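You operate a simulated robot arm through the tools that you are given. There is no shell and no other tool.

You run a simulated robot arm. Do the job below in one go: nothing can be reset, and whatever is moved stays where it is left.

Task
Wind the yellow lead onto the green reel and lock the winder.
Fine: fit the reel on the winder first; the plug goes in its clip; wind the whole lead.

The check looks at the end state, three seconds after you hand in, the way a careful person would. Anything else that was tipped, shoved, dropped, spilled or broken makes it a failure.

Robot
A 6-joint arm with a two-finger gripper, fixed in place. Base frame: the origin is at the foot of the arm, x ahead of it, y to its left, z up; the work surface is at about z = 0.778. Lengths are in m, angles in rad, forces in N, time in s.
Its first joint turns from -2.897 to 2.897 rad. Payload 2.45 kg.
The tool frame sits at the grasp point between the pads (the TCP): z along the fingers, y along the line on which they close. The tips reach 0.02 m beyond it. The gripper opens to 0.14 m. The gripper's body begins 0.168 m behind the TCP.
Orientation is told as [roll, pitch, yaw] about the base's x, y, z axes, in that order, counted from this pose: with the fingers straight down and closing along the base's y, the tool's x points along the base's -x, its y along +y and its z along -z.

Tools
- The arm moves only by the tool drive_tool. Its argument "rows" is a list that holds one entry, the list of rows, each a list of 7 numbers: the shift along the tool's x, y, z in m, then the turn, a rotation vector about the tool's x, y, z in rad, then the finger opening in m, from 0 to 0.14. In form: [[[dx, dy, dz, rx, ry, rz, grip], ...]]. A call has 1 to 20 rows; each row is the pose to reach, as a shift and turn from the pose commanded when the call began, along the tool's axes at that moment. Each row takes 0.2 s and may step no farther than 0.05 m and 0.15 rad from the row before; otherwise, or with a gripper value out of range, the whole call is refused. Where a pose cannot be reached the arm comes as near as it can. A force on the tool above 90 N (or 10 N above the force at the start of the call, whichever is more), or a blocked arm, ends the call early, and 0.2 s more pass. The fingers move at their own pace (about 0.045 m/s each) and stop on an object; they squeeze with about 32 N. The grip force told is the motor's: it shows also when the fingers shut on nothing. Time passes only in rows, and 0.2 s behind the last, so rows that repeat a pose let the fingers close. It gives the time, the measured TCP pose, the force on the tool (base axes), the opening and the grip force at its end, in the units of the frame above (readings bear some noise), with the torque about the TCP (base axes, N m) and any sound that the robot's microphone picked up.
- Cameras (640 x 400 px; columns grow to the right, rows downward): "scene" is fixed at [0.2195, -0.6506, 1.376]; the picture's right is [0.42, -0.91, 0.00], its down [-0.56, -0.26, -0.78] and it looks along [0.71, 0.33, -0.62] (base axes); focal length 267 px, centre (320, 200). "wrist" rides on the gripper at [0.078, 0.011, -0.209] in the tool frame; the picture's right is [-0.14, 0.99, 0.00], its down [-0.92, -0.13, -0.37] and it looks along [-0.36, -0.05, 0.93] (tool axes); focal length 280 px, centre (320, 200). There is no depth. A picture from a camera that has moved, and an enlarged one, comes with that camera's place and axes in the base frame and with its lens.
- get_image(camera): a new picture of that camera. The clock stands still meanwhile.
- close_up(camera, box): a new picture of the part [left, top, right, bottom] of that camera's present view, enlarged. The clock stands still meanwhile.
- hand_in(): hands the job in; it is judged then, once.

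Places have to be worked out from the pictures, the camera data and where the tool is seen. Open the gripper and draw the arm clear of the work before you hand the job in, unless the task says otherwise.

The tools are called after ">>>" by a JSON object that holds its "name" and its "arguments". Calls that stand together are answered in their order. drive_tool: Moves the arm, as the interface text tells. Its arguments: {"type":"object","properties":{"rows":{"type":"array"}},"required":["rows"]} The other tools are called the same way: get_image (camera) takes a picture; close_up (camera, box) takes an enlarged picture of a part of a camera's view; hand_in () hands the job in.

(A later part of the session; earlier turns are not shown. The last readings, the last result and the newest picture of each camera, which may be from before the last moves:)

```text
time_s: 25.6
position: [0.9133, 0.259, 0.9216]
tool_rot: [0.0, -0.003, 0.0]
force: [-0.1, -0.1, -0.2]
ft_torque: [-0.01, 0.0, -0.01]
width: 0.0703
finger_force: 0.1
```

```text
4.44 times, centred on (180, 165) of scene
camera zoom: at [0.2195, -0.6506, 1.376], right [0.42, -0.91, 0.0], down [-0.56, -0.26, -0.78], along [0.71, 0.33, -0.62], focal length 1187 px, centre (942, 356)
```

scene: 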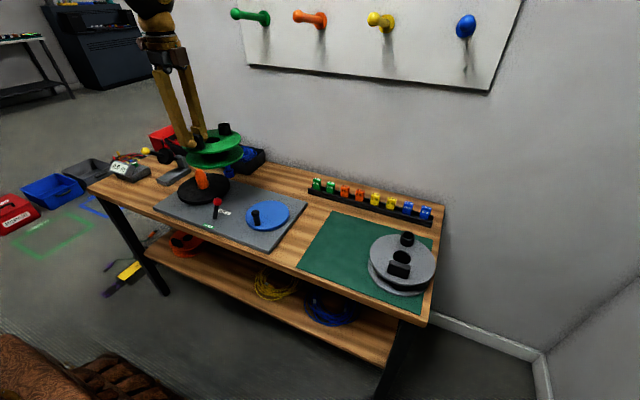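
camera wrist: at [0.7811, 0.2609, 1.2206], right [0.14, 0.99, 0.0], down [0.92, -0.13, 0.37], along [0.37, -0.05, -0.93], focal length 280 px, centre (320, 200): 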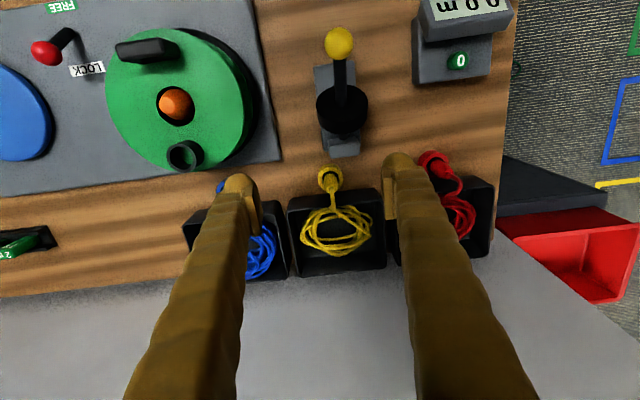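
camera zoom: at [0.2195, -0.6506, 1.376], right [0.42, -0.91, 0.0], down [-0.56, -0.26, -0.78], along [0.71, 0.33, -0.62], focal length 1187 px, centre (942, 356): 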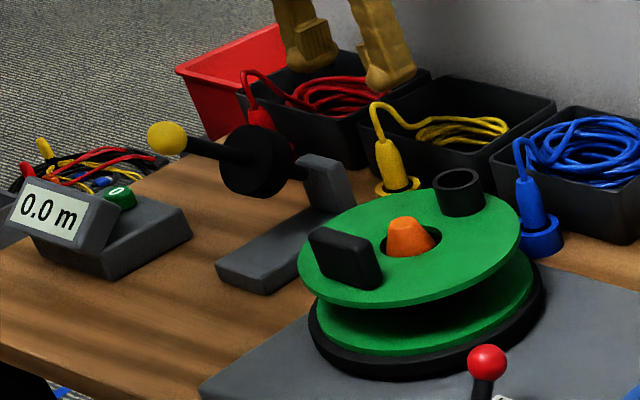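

From here the plug is at (0.9145, 0.260) and centred between the fingers. I ease back 3 mm from the tray rim and descend to z 0.832.

>>> {"name": "drive_tool", "arguments": {"rows": [[[0.002, 0.001, 0.025, 0, 0, 0, 0.07], [0.003, 0.001, 0.05, 0, 0, 0, 0.065], [0.003, 0.001, 0.07, 0, 0, 0, 0.06], [0.003, 0.001, 0.082, 0, 0, 0, 0.06], [0.003, 0.001, 0.0895, 0, 0, 0, 0.06], [0.003, 0.001, 0.0895, 0, 0, 0, 0.06]]]}}

>>> {"name": "get_image", "arguments": {"camera": "wrist"}}

>>> {"name": "close_up", "arguments": {"camera": "scene", "box": [120, 120, 240, 210]}}

```text
time_s: 27.0
position: [0.9111, 0.2591, 0.8316]
tool_rot: [0.0, -0.003, -0.001]
force: [0.0, 0.4, 0.4]
ft_torque: [-0.02, 0.02, -0.04]
width: 0.06
finger_force: 0.0
```

```text
taken
camera wrist: at [0.8322, 0.2701, 1.0402], right [0.14, 0.99, 0.0], down [0.92, -0.13, 0.37], along [0.37, -0.05, -0.93], focal length 280 px, centre (320, 200)
```

wrist: 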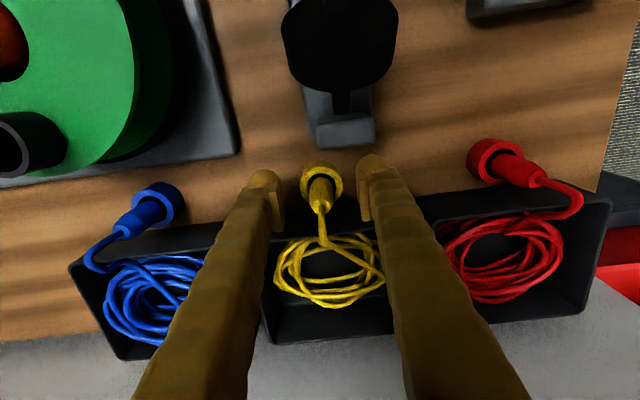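

```text
4.44 times, centred on (180, 165) of scene
camera zoom: at [0.2195, -0.6506, 1.376], right [0.42, -0.91, 0.0], down [-0.56, -0.26, -0.78], along [0.71, 0.33, -0.62], focal length 1187 px, centre (942, 356)
```

zoom: 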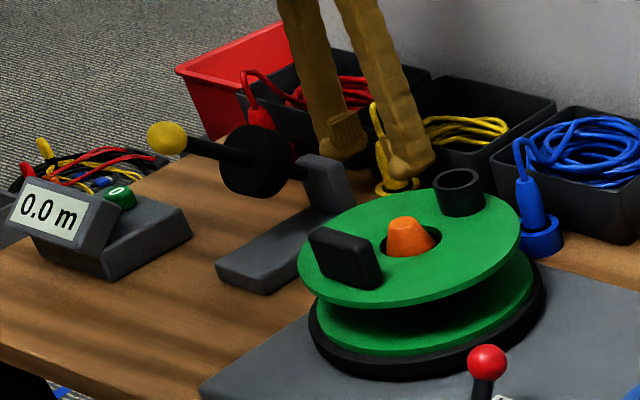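

The plug stands between the pads with nothing else touched. I close on it.

>>> {"name": "drive_tool", "arguments": {"rows": [[[0, 0, 0, 0, 0, 0, 0.03], [0, 0, 0, 0, 0, 0, 0.01], [0, 0, 0, 0, 0, 0, 0.0], [0, 0, 0, 0, 0, 0, 0.0], [0, 0, 0, 0, 0, 0, 0.0]]]}}

>>> {"name": "close_up", "arguments": {"camera": "wrist", "box": [230, 100, 410, 270]}}

```text
time_s: 28.2
position: [0.911, 0.2602, 0.8342]
tool_rot: [0.003, -0.006, 0.001]
force: [-2.6, -1.4, 53.1]
ft_torque: [-0.08, -0.32, -0.02]
width: 0.0157
finger_force: 32.2
```

```text
2.35 times, centred on (320, 185) of wrist
camera zoom: at [0.8322, 0.2701, 1.0431], right [0.14, 0.99, 0.0], down [0.92, -0.13, 0.37], along [0.37, -0.05, -0.93], focal length 660 px, centre (320, 235)
```

zoom: 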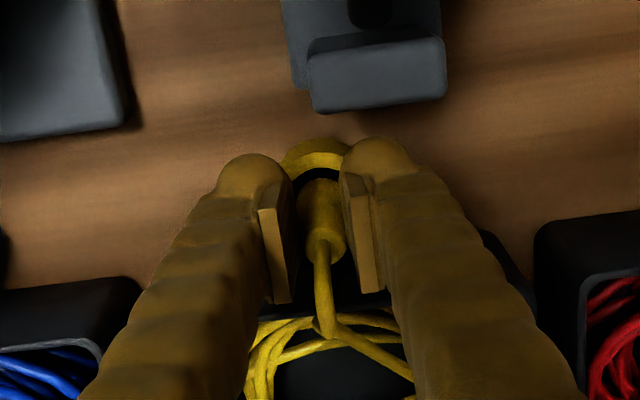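

The fingers hold at 15.7 mm. The upward load suggests the tips are resting on the holder rim, so I lift gently and watch the plug come out.

>>> {"name": "drive_tool", "arguments": {"rows": [[[0, 0, -0.006, 0, 0, 0, 0.0], [0, 0, -0.015, 0, 0, 0, 0.0], [0, 0, -0.025, 0, 0, 0, 0.0], [0, 0, -0.035, 0, 0, 0, 0.0], [0, 0, -0.035, 0, 0, 0, 0.0]]]}}

>>> {"name": "close_up", "arguments": {"camera": "wrist", "box": [230, 100, 410, 270]}}

>>> {"name": "close_up", "arguments": {"camera": "scene", "box": [120, 120, 240, 210]}}

```text
time_s: 29.4
position: [0.9103, 0.2594, 0.8662]
tool_rot: [-0.001, -0.004, 0.0]
force: [-0.3, 0.9, -0.8]
ft_torque: [0.0, 0.02, -0.01]
width: 0.0153
finger_force: 32.3
```

```text
2.35 times, centred on (320, 185) of wrist
camera zoom: at [0.8319, 0.2703, 1.0756], right [0.14, 0.99, 0.0], down [0.92, -0.13, 0.37], along [0.37, -0.05, -0.93], focal length 660 px, centre (320, 235)
```

zoom: 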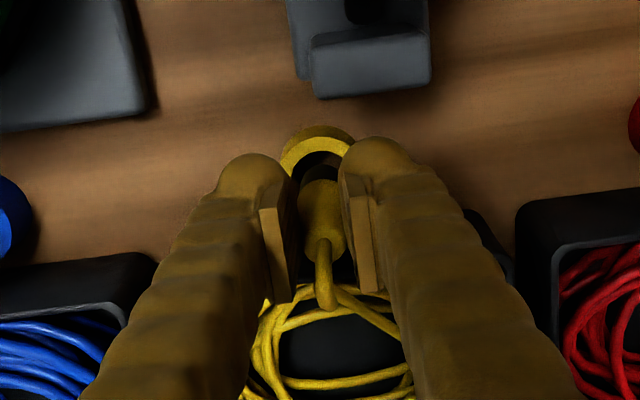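

```text
4.44 times, centred on (180, 165) of scene
camera zoom: at [0.2195, -0.6506, 1.376], right [0.42, -0.91, 0.0], down [-0.56, -0.26, -0.78], along [0.71, 0.33, -0.62], focal length 1187 px, centre (942, 356)
```

zoom: 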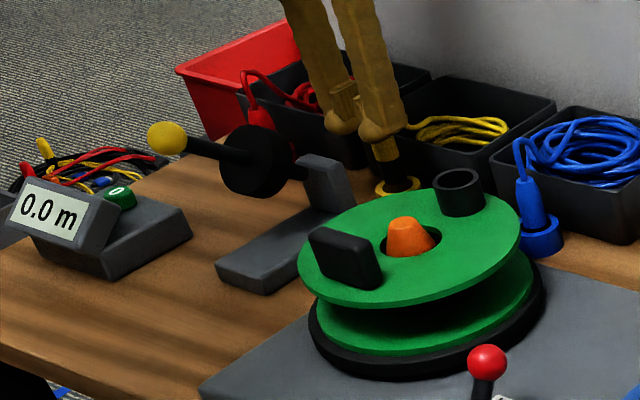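

The plug is sliding up out of the holder and the holder stays put. I lift further until it is clear and look at its length.

>>> {"name": "drive_tool", "arguments": {"rows": [[[0, 0, -0.02, 0, 0, 0, 0.0], [0, 0, -0.04, 0, 0, 0, 0.0], [0, 0, -0.06, 0, 0, 0, 0.0], [0, 0, -0.08, 0, 0, 0, 0.0], [0, 0, -0.08, 0, 0, 0, 0.0]]]}}

>>> {"name": "get_image", "arguments": {"camera": "wrist"}}

>>> {"name": "close_up", "arguments": {"camera": "scene", "box": [120, 100, 240, 210]}}

```text
time_s: 30.6
position: [0.9073, 0.2598, 0.9473]
tool_rot: [-0.001, -0.004, 0.001]
force: [0.2, 0.3, -0.2]
ft_torque: [-0.01, 0.01, 0.01]
width: 0.0148
finger_force: 31.6
```

```text
taken
camera wrist: at [0.8306, 0.2702, 1.1557], right [0.14, 0.99, 0.0], down [0.92, -0.13, 0.37], along [0.37, -0.05, -0.93], focal length 280 px, centre (320, 200)
```

wrist: 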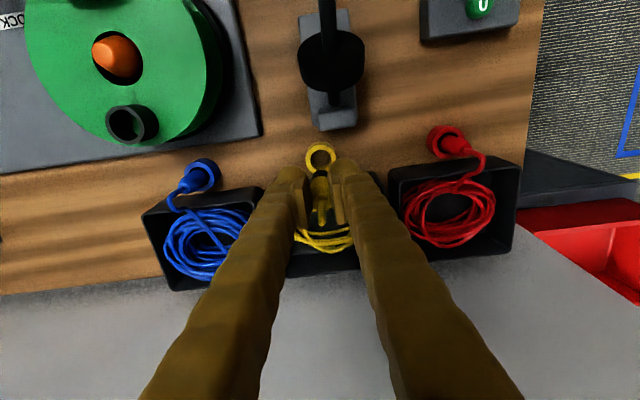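

```text
3.64 times, centred on (180, 155) of scene
camera zoom: at [0.2195, -0.6506, 1.376], right [0.42, -0.91, 0.0], down [-0.56, -0.26, -0.78], along [0.71, 0.33, -0.62], focal length 971 px, centre (829, 364)
```

zoom: 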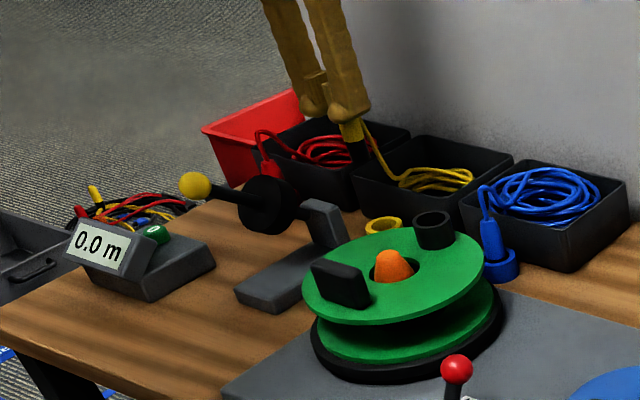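

>>> {"name": "close_up", "arguments": {"camera": "scene", "box": [165, 100, 215, 150]}}

>>> {"name": "close_up", "arguments": {"camera": "wrist", "box": [270, 130, 370, 260]}}

```text
8.00 times, centred on (190, 125) of scene
camera zoom: at [0.2195, -0.6506, 1.376], right [0.42, -0.91, 0.0], down [-0.56, -0.26, -0.78], along [0.71, 0.33, -0.62], focal length 2136 px, centre (1360, 800)
```

zoom: 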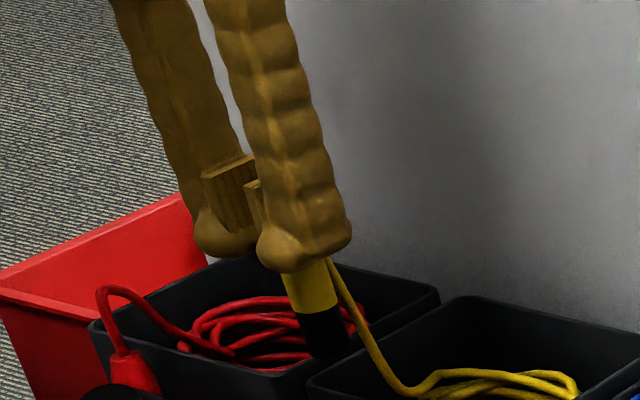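

```text
3.08 times, centred on (320, 195) of wrist
camera zoom: at [0.8306, 0.2702, 1.1557], right [0.14, 0.99, 0.0], down [0.92, -0.13, 0.37], along [0.37, -0.05, -0.93], focal length 863 px, centre (320, 215)
```

zoom: 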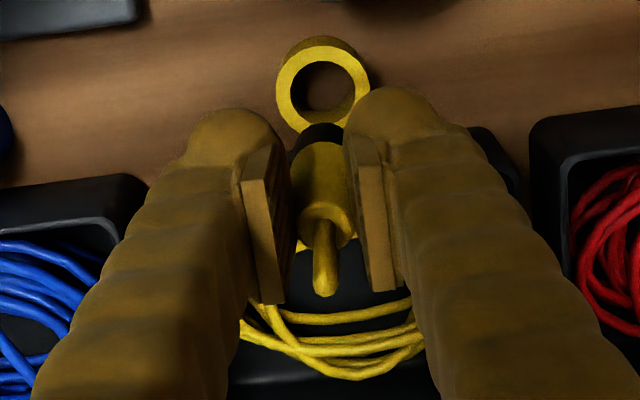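

The plug is held upright: yellow body with a black nose below, its bottom about 70 mm under the tool point. I carry it to above the clip tube at (0.839, 0.081), staying well above the reel and short of the blue plug.

>>> {"name": "drive_tool", "arguments": {"rows": [[[0.003, -0.008, -0.02, 0, 0, 0, 0.0], [0.015, -0.038, -0.03, 0, 0, 0, 0.0], [0.03, -0.075, -0.03, 0, 0, 0, 0.0], [0.045, -0.112, -0.03, 0, 0, 0, 0.0], [0.06, -0.149, -0.03, 0, 0, 0, 0.0], [0.07, -0.174, -0.03, 0, 0, 0, 0.0], [0.0718, -0.179, -0.03, 0, 0, 0, 0.0], [0.0718, -0.179, -0.03, 0, 0, 0, 0.0]]]}}

>>> {"name": "get_image", "arguments": {"camera": "wrist"}}

>>> {"name": "close_up", "arguments": {"camera": "scene", "box": [150, 90, 270, 210]}}

```text
time_s: 32.4
position: [0.8385, 0.0807, 0.9766]
tool_rot: [-0.003, -0.003, 0.0]
force: [-0.4, -0.4, -1.2]
ft_torque: [0.0, 0.02, -0.02]
width: 0.0147
finger_force: 32.2
```

```text
taken
camera wrist: at [0.7593, 0.091, 1.1853], right [0.14, 0.99, 0.0], down [0.92, -0.13, 0.37], along [0.37, -0.05, -0.93], focal length 280 px, centre (320, 200)
```

wrist: 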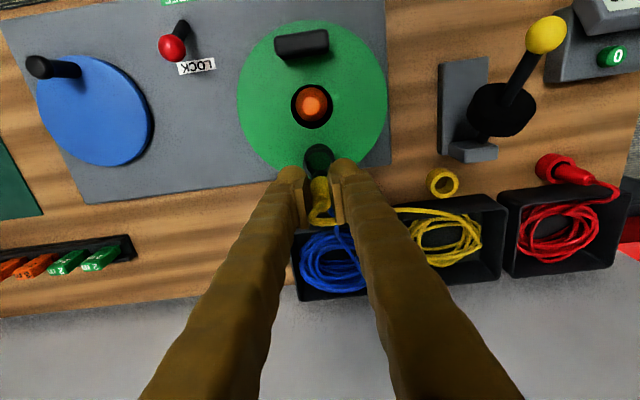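

```text
3.33 times, centred on (210, 150) of scene
camera zoom: at [0.2195, -0.6506, 1.376], right [0.42, -0.91, 0.0], down [-0.56, -0.26, -0.78], along [0.71, 0.33, -0.62], focal length 890 px, centre (687, 367)
```

zoom: 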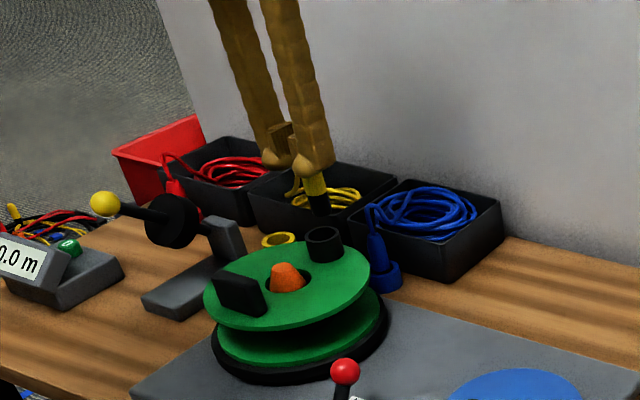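

>>> {"name": "close_up", "arguments": {"camera": "wrist", "box": [250, 70, 430, 250]}}

>>> {"name": "close_up", "arguments": {"camera": "scene", "box": [190, 130, 260, 200]}}

```text
2.22 times, centred on (340, 160) of wrist
camera zoom: at [0.7593, 0.091, 1.1853], right [0.14, 0.99, 0.0], down [0.92, -0.13, 0.37], along [0.37, -0.05, -0.93], focal length 623 px, centre (276, 289)
```

zoom: 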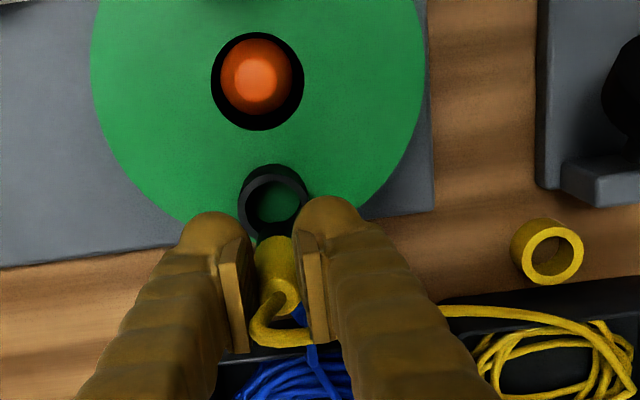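

```text
5.71 times, centred on (225, 165) of scene
camera zoom: at [0.2195, -0.6506, 1.376], right [0.42, -0.91, 0.0], down [-0.56, -0.26, -0.78], along [0.71, 0.33, -0.62], focal length 1526 px, centre (863, 400)
```

zoom: 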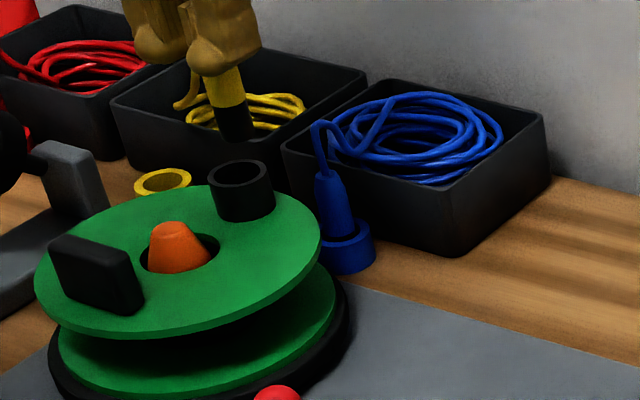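

>>> {"name": "close_up", "arguments": {"camera": "wrist", "box": [295, 130, 365, 220]}}

>>> {"name": "close_up", "arguments": {"camera": "scene", "box": [205, 125, 245, 165]}}

```text
4.44 times, centred on (330, 175) of wrist
camera zoom: at [0.7593, 0.091, 1.1853], right [0.14, 0.99, 0.0], down [0.92, -0.13, 0.37], along [0.37, -0.05, -0.93], focal length 1246 px, centre (276, 311)
```

zoom: 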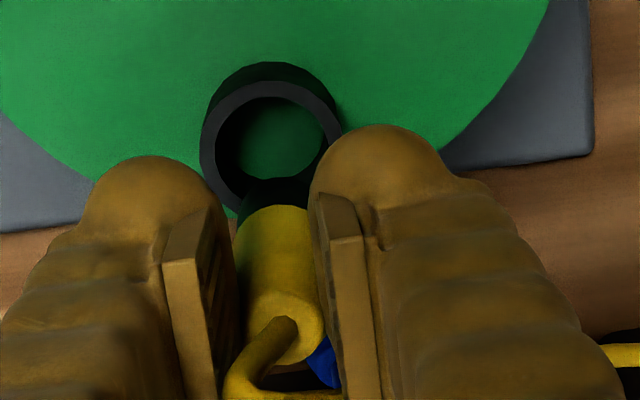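

```text
10.00 times, centred on (225, 145) of scene
camera zoom: at [0.2195, -0.6506, 1.376], right [0.42, -0.91, 0.0], down [-0.56, -0.26, -0.78], along [0.71, 0.33, -0.62], focal length 2670 px, centre (1270, 750)
```

zoom: 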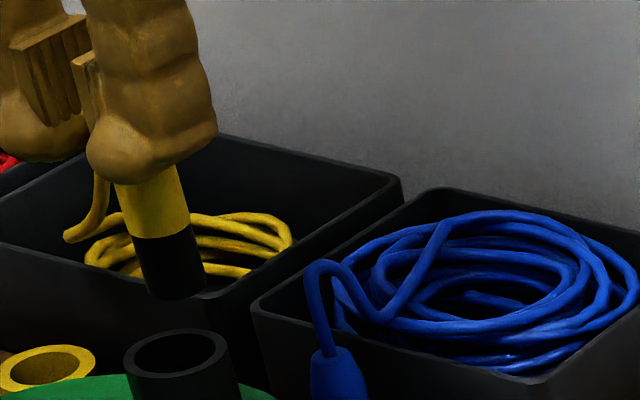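

The clip tube's mouth is at (0.8386, 0.0785) with about 28 mm bore. The plug axis runs at tool +4.5 mm in x with its nose bottom near z 0.908. I align it over the tube and start down to where the nose enters.

>>> {"name": "drive_tool", "arguments": {"rows": [[[0.0045, -0.0025, 0.0, 0, 0, 0, 0.0], [0.0045, -0.0025, 0.01, 0, 0, 0, 0.0], [0.0045, -0.0025, 0.02, 0, 0, 0, 0.0], [0.0045, -0.0025, 0.028, 0, 0, 0, 0.0], [0.0045, -0.0025, 0.028, 0, 0, 0, 0.0]]]}}

>>> {"name": "close_up", "arguments": {"camera": "wrist", "box": [275, 110, 365, 220]}}

>>> {"name": "close_up", "arguments": {"camera": "scene", "box": [195, 125, 255, 175]}}

```text
time_s: 33.7
position: [0.834, 0.0789, 0.9549]
tool_rot: [0.003, -0.01, 0.0]
force: [-5.3, 1.4, 20.7]
ft_torque: [-0.01, 0.13, 0.02]
width: 0.0145
finger_force: 32.0
stopped in row 5: the force on the tool passed its limit at 94 N (the readings are from after the stop); the commanded pose is now the measured one
```

```text
3.64 times, centred on (320, 165) of wrist
camera zoom: at [0.7551, 0.0882, 1.1626], right [0.14, 0.99, 0.0], down [0.92, -0.13, 0.38], along [0.38, -0.05, -0.93], focal length 1020 px, centre (320, 327)
```

zoom: 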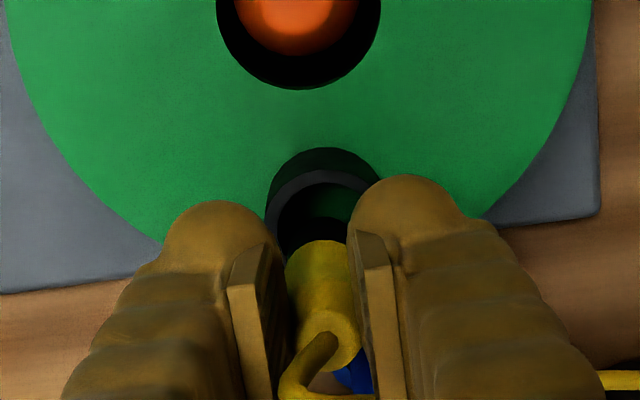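

```text
8.00 times, centred on (225, 150) of scene
camera zoom: at [0.2195, -0.6506, 1.376], right [0.42, -0.91, 0.0], down [-0.56, -0.26, -0.78], along [0.71, 0.33, -0.62], focal length 2136 px, centre (1080, 600)
```

zoom: 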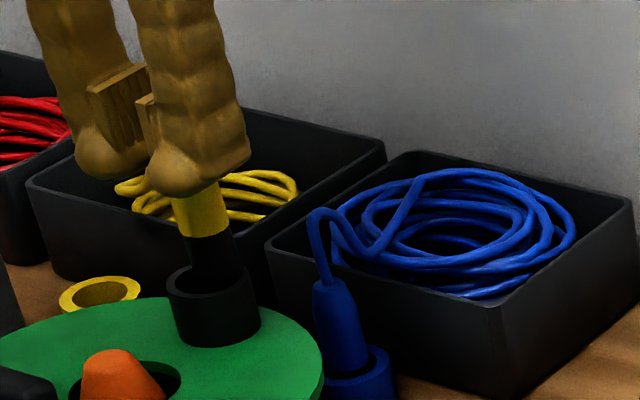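

The nose touched the rim at tool z 0.953, so the tube mouth is a little higher than I took it, around z 0.88, and the plug is slightly off centre. I back up 6 mm and look closely to find the offset.

>>> {"name": "drive_tool", "arguments": {"rows": [[[0, 0, -0.004, 0, 0, 0, 0.0], [0, 0, -0.008, 0, 0, 0, 0.0], [0, 0, -0.008, 0, 0, 0, 0.0]]]}}

>>> {"name": "close_up", "arguments": {"camera": "scene", "box": [208, 138, 238, 173]}}

>>> {"name": "close_up", "arguments": {"camera": "wrist", "box": [290, 130, 350, 210]}}

```text
time_s: 34.5
position: [0.8335, 0.0773, 0.9623]
tool_rot: [0.0, -0.01, -0.001]
force: [-0.2, 0.5, -0.8]
ft_torque: [0.01, 0.02, -0.01]
width: 0.0145
finger_force: 32.3
```

```text
11.43 times, centred on (223, 156) of scene
camera zoom: at [0.2195, -0.6506, 1.376], right [0.42, -0.91, 0.0], down [-0.56, -0.26, -0.78], along [0.71, 0.33, -0.62], focal length 3051 px, centre (1429, 709)
```

zoom: 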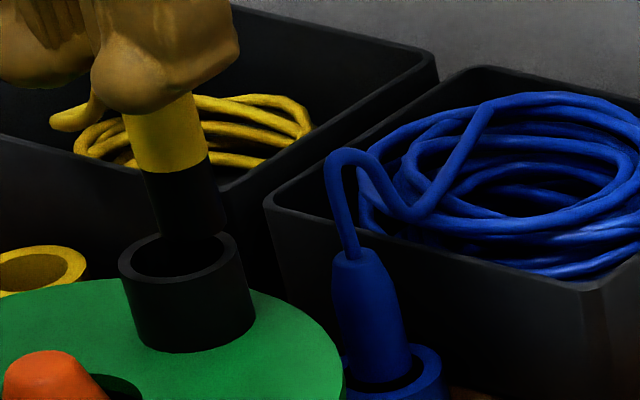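

```text
5.00 times, centred on (320, 170) of wrist
camera zoom: at [0.7554, 0.0882, 1.1692], right [0.14, 0.99, 0.0], down [0.92, -0.13, 0.38], along [0.37, -0.05, -0.93], focal length 1402 px, centre (320, 350)
```

zoom: 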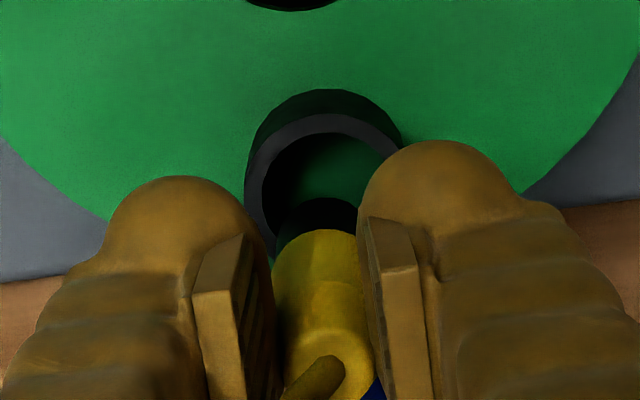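

Comparing both views, the nose leans slightly and sits about 7 mm too far in +x and 2–3 mm too far in -y relative to the tube. I tilt the tool back upright by 0.05 rad and shift to centre the nose, then check again.

>>> {"name": "drive_tool", "arguments": {"rows": [[[0.0015, 0.0012, -0.002, 0, 0.025, 0, 0.0], [0.003, 0.0025, -0.004, 0, 0.05, 0, 0.0], [0.003, 0.0025, -0.004, 0, 0.05, 0, 0.0]]]}}

>>> {"name": "close_up", "arguments": {"camera": "scene", "box": [208, 138, 238, 173]}}

>>> {"name": "close_up", "arguments": {"camera": "wrist", "box": [290, 130, 350, 210]}}

```text
time_s: 35.3
position: [0.8322, 0.0802, 0.9646]
tool_rot: [0.001, 0.039, 0.001]
force: [-0.9, 0.5, 0.1]
ft_torque: [-0.01, 0.01, -0.01]
width: 0.0146
finger_force: 31.9
```

```text
11.43 times, centred on (223, 156) of scene
camera zoom: at [0.2195, -0.6506, 1.376], right [0.42, -0.91, 0.0], down [-0.56, -0.26, -0.78], along [0.71, 0.33, -0.62], focal length 3051 px, centre (1429, 709)
```

zoom: 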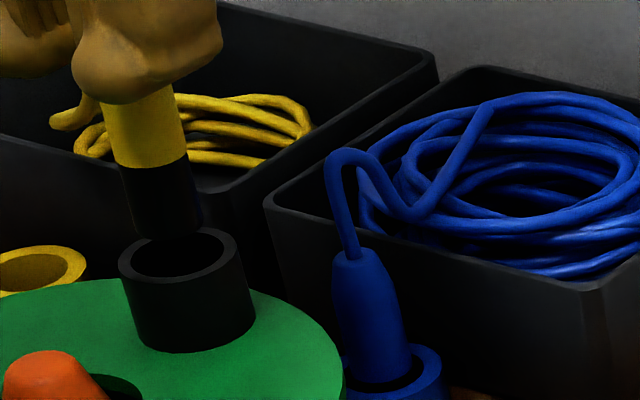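

```text
5.00 times, centred on (320, 170) of wrist
camera zoom: at [0.7631, 0.0909, 1.1767], right [0.14, 0.99, 0.0], down [0.93, -0.13, 0.33], along [0.33, -0.05, -0.94], focal length 1402 px, centre (320, 350)
```

zoom: 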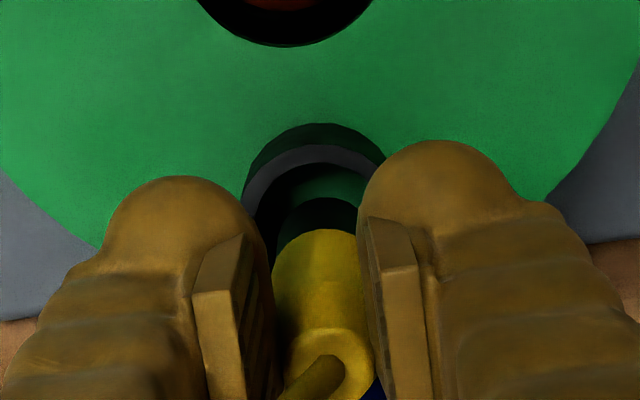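

Now the nose appears within about 1–2 mm of the tube's centre in both views. I shift +1 mm in y and descend straight down in small steps.

>>> {"name": "drive_tool", "arguments": {"rows": [[[-0.0002, 0.001, 0.004, 0, 0, 0, 0.0], [-0.0003, 0.001, 0.008, 0, 0, 0, 0.0], [-0.0005, 0.001, 0.012, 0, 0, 0, 0.0], [-0.0006, 0.001, 0.015, 0, 0, 0, 0.0]]]}}

>>> {"name": "close_up", "arguments": {"camera": "scene", "box": [208, 138, 238, 173]}}

>>> {"name": "close_up", "arguments": {"camera": "wrist", "box": [290, 130, 350, 210]}}

```text
time_s: 36.3
position: [0.8304, 0.0814, 0.9507]
tool_rot: [0.001, 0.041, -0.001]
force: [-0.2, 0.1, -0.2]
ft_torque: [0.01, -0.04, 0.01]
width: 0.0145
finger_force: 32.1
```

```text
11.43 times, centred on (223, 156) of scene
camera zoom: at [0.2195, -0.6506, 1.376], right [0.42, -0.91, 0.0], down [-0.56, -0.26, -0.78], along [0.71, 0.33, -0.62], focal length 3051 px, centre (1429, 709)
```

zoom: 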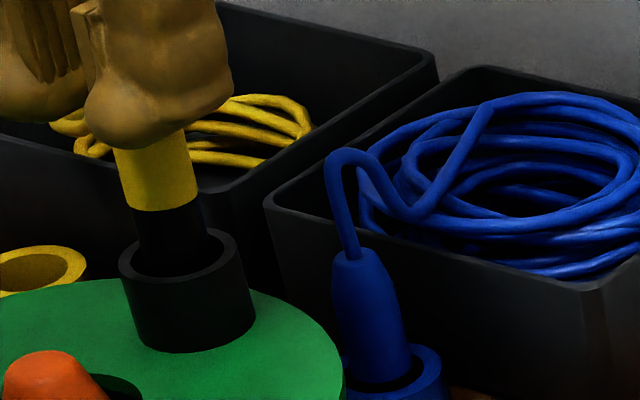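

```text
5.00 times, centred on (320, 170) of wrist
camera zoom: at [0.7626, 0.0909, 1.1618], right [0.14, 0.99, 0.0], down [0.93, -0.13, 0.33], along [0.33, -0.05, -0.94], focal length 1402 px, centre (320, 350)
```

zoom: 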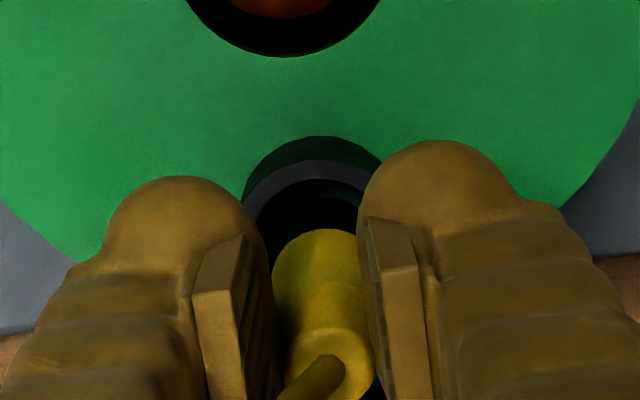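

No force, and the nose is inside the tube's mouth. I keep lowering in small steps to seat it.

>>> {"name": "drive_tool", "arguments": {"rows": [[[-0.0002, 0, 0.005, 0, 0, 0, 0.0], [-0.0004, 0, 0.01, 0, 0, 0, 0.0], [-0.0006, 0, 0.015, 0, 0, 0, 0.0], [-0.0007, 0, 0.018, 0, 0, 0, 0.0]]]}}

>>> {"name": "close_up", "arguments": {"camera": "scene", "box": [208, 138, 238, 173]}}

>>> {"name": "close_up", "arguments": {"camera": "wrist", "box": [290, 130, 350, 210]}}

```text
time_s: 37.3
position: [0.8318, 0.0799, 0.932]
tool_rot: [0.001, 0.04, -0.001]
force: [0.3, 0.2, 0.0]
ft_torque: [0.01, -0.01, -0.01]
width: 0.0145
finger_force: 32.3
```

```text
11.43 times, centred on (223, 156) of scene
camera zoom: at [0.2195, -0.6506, 1.376], right [0.42, -0.91, 0.0], down [-0.56, -0.26, -0.78], along [0.71, 0.33, -0.62], focal length 3051 px, centre (1429, 709)
```

zoom: 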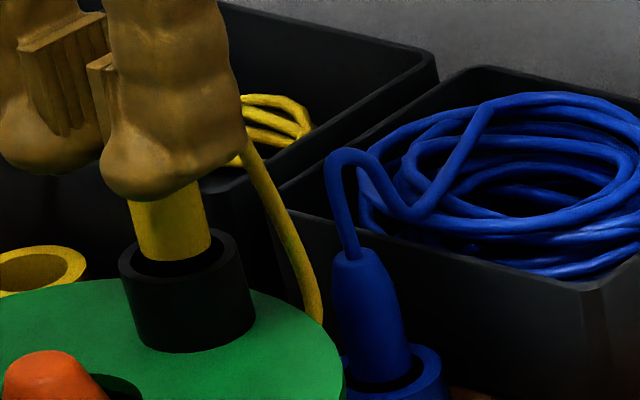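

```text
5.00 times, centred on (320, 170) of wrist
camera zoom: at [0.7628, 0.0912, 1.1437], right [0.14, 0.99, 0.0], down [0.93, -0.13, 0.33], along [0.33, -0.05, -0.94], focal length 1402 px, centre (320, 350)
```

zoom: 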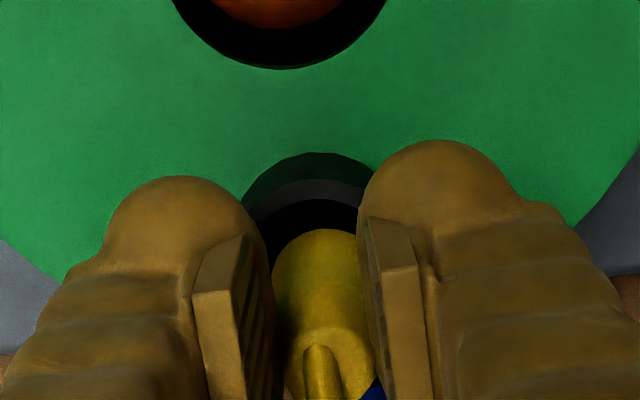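

The nose is well inside and the lead now hangs down past the flange edge. I press down a bit more until it seats.

>>> {"name": "drive_tool", "arguments": {"rows": [[[-0.0002, 0, 0.004, 0, 0, 0, 0.0], [-0.0003, 0, 0.007, 0, 0, 0, 0.0], [-0.0004, 0, 0.01, 0, 0, 0, 0.0]]]}}

>>> {"name": "get_image", "arguments": {"camera": "scene"}}

>>> {"name": "close_up", "arguments": {"camera": "scene", "box": [160, 120, 280, 220]}}

>>> {"name": "get_image", "arguments": {"camera": "wrist"}}

```text
time_s: 37.9
position: [0.8331, 0.0813, 0.9304]
tool_rot: [0.001, 0.032, -0.001]
force: [-5.4, -0.9, 19.2]
ft_torque: [-0.03, 0.08, 0.04]
width: 0.0147
finger_force: 32.3
stopped in row 3: the force on the tool passed its limit at 98 N (the readings are from after the stop); the commanded pose is now the measured one
```

```text
taken
```

scene: 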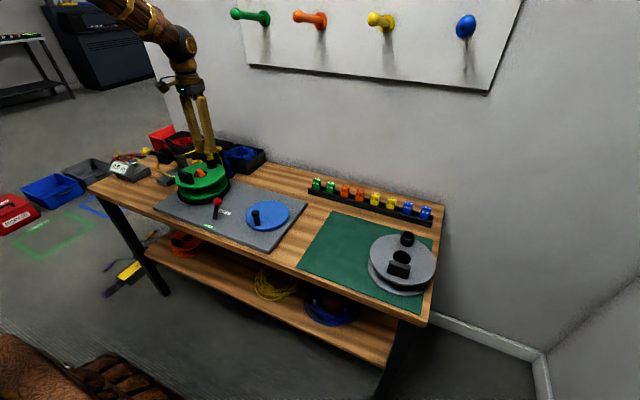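

```text
4.00 times, centred on (220, 170) of scene
camera zoom: at [0.2195, -0.6506, 1.376], right [0.42, -0.91, 0.0], down [-0.56, -0.26, -0.78], along [0.71, 0.33, -0.62], focal length 1068 px, centre (720, 320)
```

zoom: 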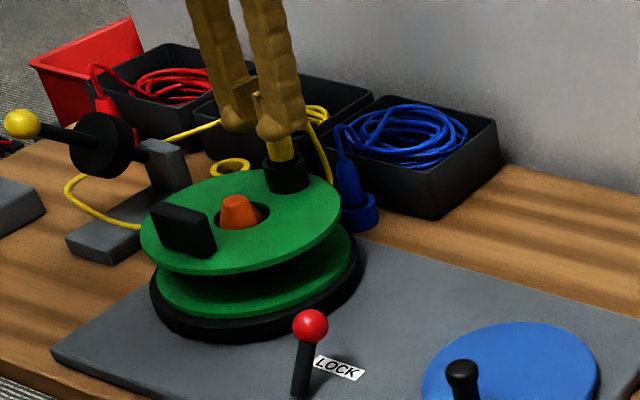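

```text
taken
camera wrist: at [0.763, 0.0915, 1.1426], right [0.14, 0.99, 0.0], down [0.93, -0.13, 0.34], along [0.34, -0.05, -0.94], focal length 280 px, centre (320, 200)
```

wrist: 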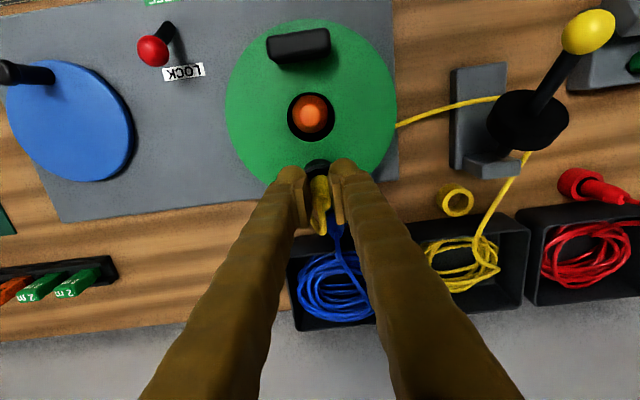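

The plug has seated: the lead now runs from the tray past the counter to the reel. I open the fingers and check that the plug stays in the clip.

>>> {"name": "drive_tool", "arguments": {"rows": [[[0, 0, 0, 0, 0, 0, 0.03], [0, 0, 0, 0, 0, 0, 0.05], [0, 0, 0, 0, 0, 0, 0.06], [0, 0, 0, 0, 0, 0, 0.06]]]}}

>>> {"name": "close_up", "arguments": {"camera": "scene", "box": [180, 120, 260, 200]}}

>>> {"name": "close_up", "arguments": {"camera": "wrist", "box": [250, 100, 390, 240]}}

```text
time_s: 38.9
position: [0.8318, 0.0808, 0.9285]
tool_rot: [0.002, 0.034, 0.001]
force: [-0.2, -1.2, 0.4]
ft_torque: [0.02, 0.0, -0.03]
width: 0.0599
finger_force: 0.2
```

```text
5.00 times, centred on (220, 160) of scene
camera zoom: at [0.2195, -0.6506, 1.376], right [0.42, -0.91, 0.0], down [-0.56, -0.26, -0.78], along [0.71, 0.33, -0.62], focal length 1335 px, centre (820, 400)
```

zoom: 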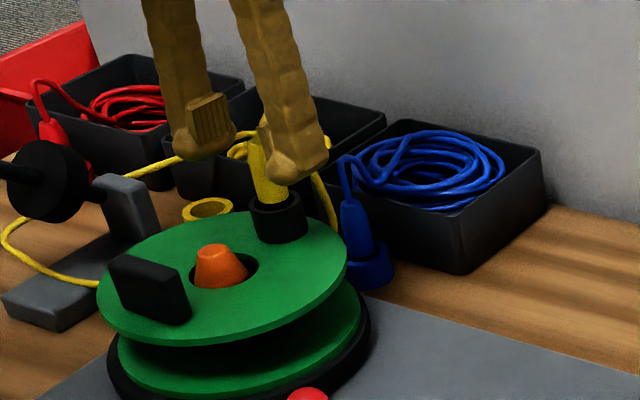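

```text
2.86 times, centred on (320, 170) of wrist
camera zoom: at [0.7631, 0.0912, 1.1406], right [0.14, 0.99, 0.0], down [0.93, -0.13, 0.34], along [0.33, -0.05, -0.94], focal length 801 px, centre (320, 286)
```

zoom: 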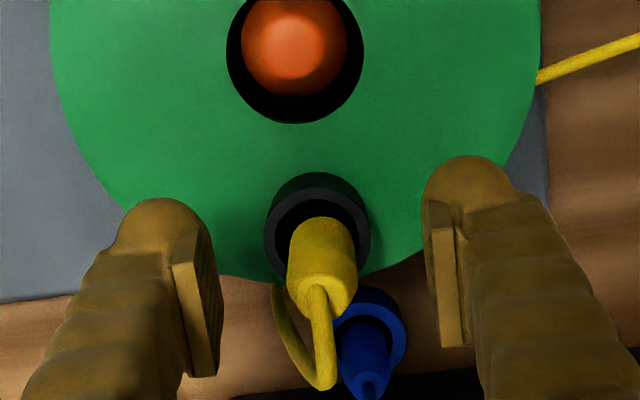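

The plug stands upright in the clip by itself. I lift straight up, level the tool and close the fingers, then move to the +x side of the lever's red ball, which is at about (0.695, -0.065, 0.835).

>>> {"name": "drive_tool", "arguments": {"rows": [[[0.001, 0, -0.03, 0, 0, 0, 0.06], [0.0025, 0, -0.07, 0, 0, 0, 0.06], [0.004, 0, -0.11, 0, -0.015, 0, 0.06], [0.02, -0.04, -0.11, 0, -0.035, 0, 0.04], [0.045, -0.07, -0.11, 0, -0.035, 0, 0.02], [0.07, -0.105, -0.11, 0, -0.035, 0, 0.0], [0.09, -0.14, -0.11, 0, -0.035, 0, 0.0], [0.09, -0.145, -0.11, 0, -0.035, 0, 0.0], [0.09, -0.145, -0.11, 0, -0.035, 0, 0.0]]]}}

>>> {"name": "get_image", "arguments": {"camera": "wrist"}}

>>> {"name": "close_up", "arguments": {"camera": "scene", "box": [150, 110, 310, 250]}}

```text
time_s: 40.9
position: [0.7464, -0.0631, 1.0421]
tool_rot: [0.002, -0.001, 0.0]
force: [-0.5, 0.4, 0.2]
ft_torque: [0.02, -0.02, -0.01]
width: 0.0
finger_force: 29.3
```

```text
taken
camera wrist: at [0.6694, -0.054, 1.251], right [0.14, 0.99, 0.0], down [0.92, -0.13, 0.37], along [0.37, -0.05, -0.93], focal length 280 px, centre (320, 200)
```

wrist: 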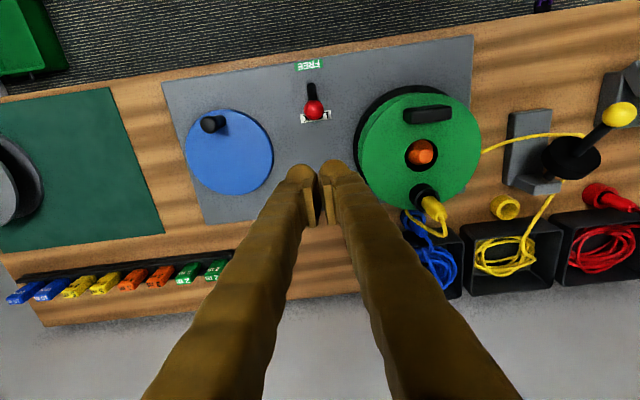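

```text
2.86 times, centred on (230, 180) of scene
camera zoom: at [0.2195, -0.6506, 1.376], right [0.42, -0.91, 0.0], down [-0.56, -0.26, -0.78], along [0.71, 0.33, -0.62], focal length 763 px, centre (577, 257)
```

zoom: 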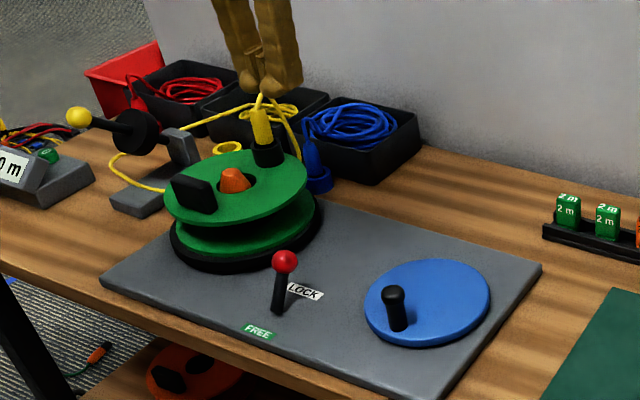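

The ball reads (0.695, -0.0675) and the lever base (0.660, -0.0665), so it leans to LOCK. I come down beside it on the +x side with closed fingers.

>>> {"name": "drive_tool", "arguments": {"rows": [[[0.002, -0.002, 0.045, 0, 0, 0, 0.0], [0.004, -0.003, 0.09, 0, 0, 0, 0.0], [0.006, -0.004, 0.135, 0, 0, 0, 0.0], [0.006, -0.004, 0.17, 0, 0, 0, 0.0], [0.006, -0.004, 0.19, 0, 0, 0, 0.0], [0.006, -0.004, 0.204, 0, 0, 0, 0.0], [0.006, -0.004, 0.204, 0, 0, 0, 0.0]]]}}

>>> {"name": "get_image", "arguments": {"camera": "wrist"}}

>>> {"name": "close_up", "arguments": {"camera": "scene", "box": [170, 140, 290, 250]}}

```text
time_s: 42.5
position: [0.7417, -0.0678, 0.8385]
tool_rot: [0.003, -0.002, 0.0]
force: [-0.4, -0.7, -0.1]
ft_torque: [-0.04, 0.02, -0.01]
width: 0.0
finger_force: 29.8
```

```text
taken
camera wrist: at [0.6642, -0.0573, 1.0466], right [0.14, 0.99, 0.0], down [0.92, -0.13, 0.37], along [0.37, -0.05, -0.93], focal length 280 px, centre (320, 200)
```

wrist: 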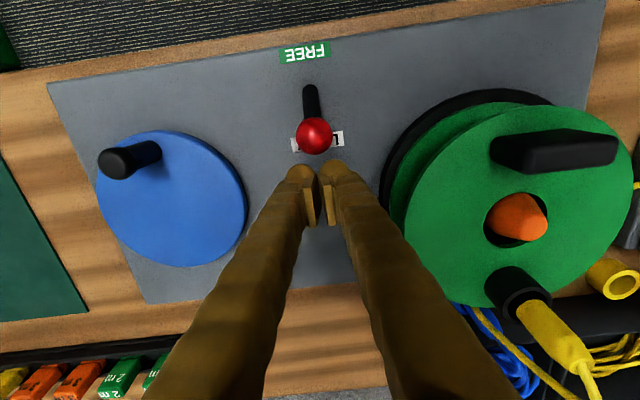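

```text
3.64 times, centred on (230, 195) of scene
camera zoom: at [0.2195, -0.6506, 1.376], right [0.42, -0.91, 0.0], down [-0.56, -0.26, -0.78], along [0.71, 0.33, -0.62], focal length 971 px, centre (647, 218)
```

zoom: 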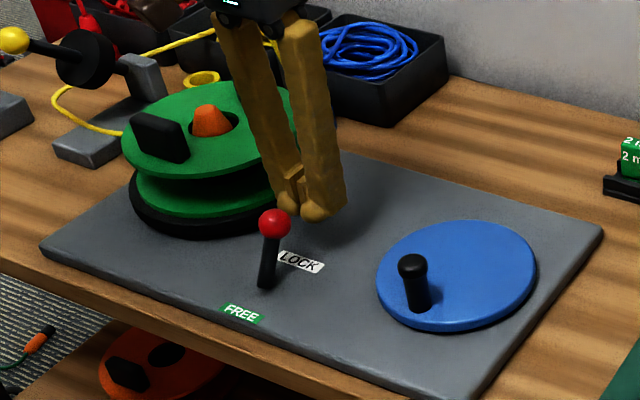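

The fingers are down beside the ball with clearance. I push towards -x (FREE) in steps.

>>> {"name": "drive_tool", "arguments": {"rows": [[[0.012, 0, 0, 0, 0, 0, 0.0], [0.022, 0, 0, 0, 0, 0, 0.0], [0.032, 0, 0, 0, 0, 0, 0.0], [0.042, 0, 0, 0, 0, 0, 0.0], [0.052, 0, 0, 0, 0, 0, 0.0], [0.052, 0, 0, 0, 0, 0, 0.0]]]}}

>>> {"name": "get_image", "arguments": {"camera": "wrist"}}

>>> {"name": "close_up", "arguments": {"camera": "scene", "box": [170, 140, 290, 250]}}

```text
time_s: 43.9
position: [0.6897, -0.0667, 0.8376]
tool_rot: [0.003, -0.001, 0.0]
force: [-0.4, -0.1, 0.1]
ft_torque: [0.04, -0.02, 0.02]
width: 0.0
finger_force: 29.3
```

```text
taken
camera wrist: at [0.6121, -0.0565, 1.0471], right [0.14, 0.99, 0.0], down [0.92, -0.13, 0.37], along [0.37, -0.05, -0.93], focal length 280 px, centre (320, 200)
```

wrist: 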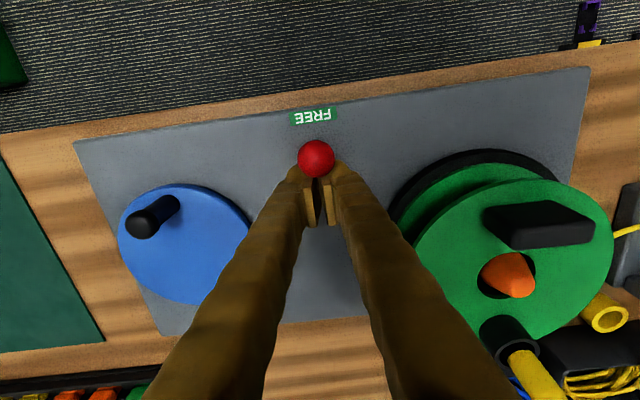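

```text
3.64 times, centred on (230, 195) of scene
camera zoom: at [0.2195, -0.6506, 1.376], right [0.42, -0.91, 0.0], down [-0.56, -0.26, -0.78], along [0.71, 0.33, -0.62], focal length 971 px, centre (647, 218)
```

zoom: 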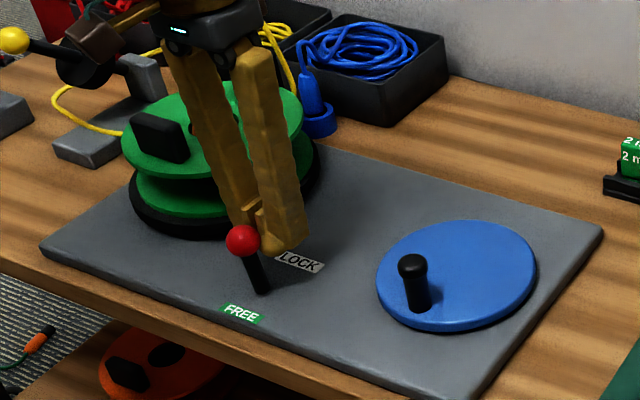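

The lever follows easily and is now about upright. I keep pushing until it reaches its FREE stop.

>>> {"name": "drive_tool", "arguments": {"rows": [[[0.01, 0, 0, 0, 0, 0, 0.0], [0.02, 0, 0.001, 0, 0, 0, 0.0], [0.028, 0, 0.003, 0, 0, 0, 0.0], [0.034, 0, 0.005, 0, 0, 0, 0.0], [0.034, 0, 0.005, 0, 0, 0, 0.0]]]}}

>>> {"name": "get_image", "arguments": {"camera": "wrist"}}

>>> {"name": "close_up", "arguments": {"camera": "scene", "box": [170, 140, 290, 250]}}

```text
time_s: 45.0
position: [0.6653, -0.0663, 0.8382]
tool_rot: [0.002, -0.023, 0.001]
force: [22.9, 8.8, -8.9]
ft_torque: [-0.29, -0.44, -0.23]
width: 0.0
finger_force: 29.5
stopped in row 5: the force on the tool passed its limit at 96 N (the readings are from after the stop); the commanded pose is now the measured one
```

```text
taken
camera wrist: at [0.584, -0.0567, 1.0444], right [0.14, 0.99, 0.0], down [0.91, -0.13, 0.39], along [0.38, -0.05, -0.92], focal length 280 px, centre (320, 200)
```

wrist: 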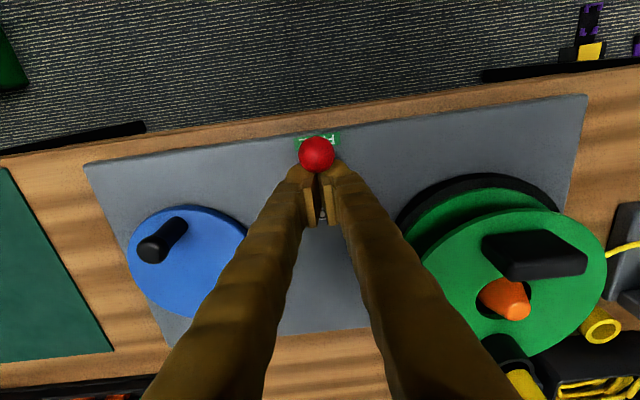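

```text
3.64 times, centred on (230, 195) of scene
camera zoom: at [0.2195, -0.6506, 1.376], right [0.42, -0.91, 0.0], down [-0.56, -0.26, -0.78], along [0.71, 0.33, -0.62], focal length 971 px, centre (647, 218)
```

zoom: 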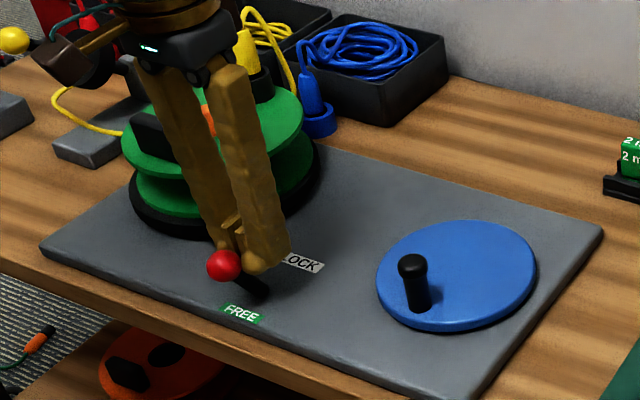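

The lever hit its FREE stop. I back away, rise, straighten the tool and go above the crank knob for a measured look.

>>> {"name": "drive_tool", "arguments": {"rows": [[[-0.02, 0, 0, 0, 0.01, 0, 0.0], [-0.035, 0, -0.01, 0, 0.023, 0, 0.0], [-0.035, 0, -0.05, 0, 0.023, 0, 0.0], [-0.035, -0.01, -0.09, 0, 0.023, 0, 0.02], [-0.035, -0.05, -0.11, 0, 0.023, 0, 0.04], [-0.035, -0.09, -0.11, 0, 0.023, 0, 0.05], [-0.035, -0.13, -0.11, 0, 0.023, 0, 0.06], [-0.035, -0.15, -0.11, 0, 0.023, 0, 0.06], [-0.035, -0.15, -0.11, 0, 0.023, 0, 0.06]]]}}

>>> {"name": "get_image", "arguments": {"camera": "wrist"}}

>>> {"name": "close_up", "arguments": {"camera": "scene", "box": [170, 140, 310, 260]}}

```text
time_s: 47.0
position: [0.697, -0.2176, 0.9483]
tool_rot: [0.003, 0.005, -0.002]
force: [0.9, 0.8, 0.1]
ft_torque: [-0.02, 0.04, 0.0]
width: 0.0598
finger_force: 0.0
```

```text
taken
camera wrist: at [0.6212, -0.2081, 1.1571], right [0.14, 0.99, 0.0], down [0.92, -0.13, 0.36], along [0.36, -0.05, -0.93], focal length 280 px, centre (320, 200)
```

wrist: 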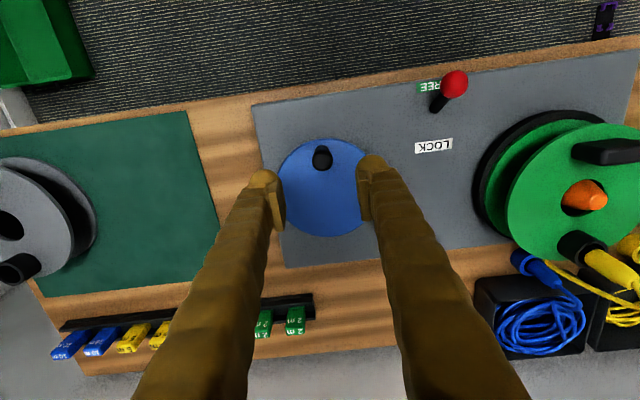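

```text
3.33 times, centred on (240, 200) of scene
camera zoom: at [0.2195, -0.6506, 1.376], right [0.42, -0.91, 0.0], down [-0.56, -0.26, -0.78], along [0.71, 0.33, -0.62], focal length 890 px, centre (587, 200)
```

zoom: 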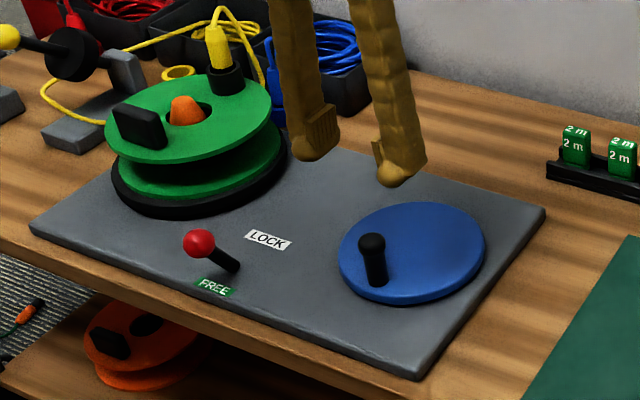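

>>> {"name": "close_up", "arguments": {"camera": "wrist", "box": [260, 120, 390, 250]}}

```text
3.08 times, centred on (325, 185) of wrist
camera zoom: at [0.6212, -0.2081, 1.1571], right [0.14, 0.99, 0.0], down [0.92, -0.13, 0.36], along [0.36, -0.05, -0.93], focal length 863 px, centre (305, 246)
```

zoom: 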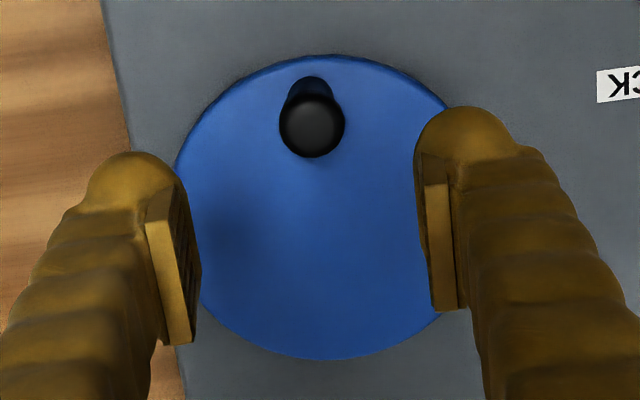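

The lever stays in FREE. The crank centre is about (0.745, -0.218) with the knob at (0.693, -0.2165), radius about 0.052 and knob top near z 0.848. I lower over the knob and grip it.

>>> {"name": "drive_tool", "arguments": {"rows": [[[0.002, 0.001, 0.04, 0, -0.004, 0, 0.06], [0.0035, 0.001, 0.08, 0, -0.004, 0, 0.055], [0.0035, 0.001, 0.105, 0, -0.004, 0, 0.05], [0.0035, 0.001, 0.116, 0, -0.004, 0, 0.05], [0.0035, 0.001, 0.116, 0, -0.004, 0, 0.03], [0.0035, 0.001, 0.116, 0, -0.004, 0, 0.01], [0.0035, 0.001, 0.116, 0, -0.004, 0, 0.0], [0.0035, 0.001, 0.116, 0, -0.004, 0, 0.0]]]}}

>>> {"name": "get_image", "arguments": {"camera": "wrist"}}

>>> {"name": "close_up", "arguments": {"camera": "scene", "box": [170, 140, 310, 260]}}

```text
time_s: 48.8
position: [0.6916, -0.2164, 0.8313]
tool_rot: [0.0, 0.0, -0.001]
force: [-0.9, -2.4, -4.0]
ft_torque: [0.04, -0.06, -0.1]
width: 0.0205
finger_force: 39.0
```

```text
taken
camera wrist: at [0.6149, -0.2061, 1.0406], right [0.14, 0.99, 0.0], down [0.92, -0.13, 0.37], along [0.36, -0.05, -0.93], focal length 280 px, centre (320, 200)
```

wrist: 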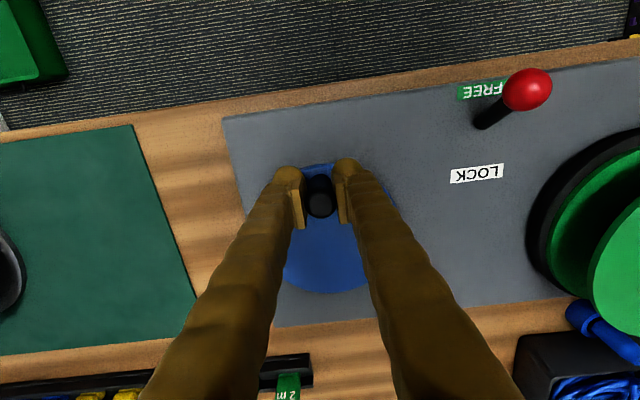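

```text
3.33 times, centred on (240, 200) of scene
camera zoom: at [0.2195, -0.6506, 1.376], right [0.42, -0.91, 0.0], down [-0.56, -0.26, -0.78], along [0.71, 0.33, -0.62], focal length 890 px, centre (587, 200)
```

zoom: 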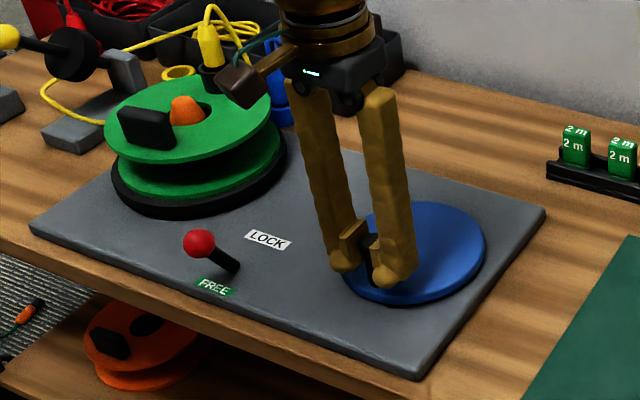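

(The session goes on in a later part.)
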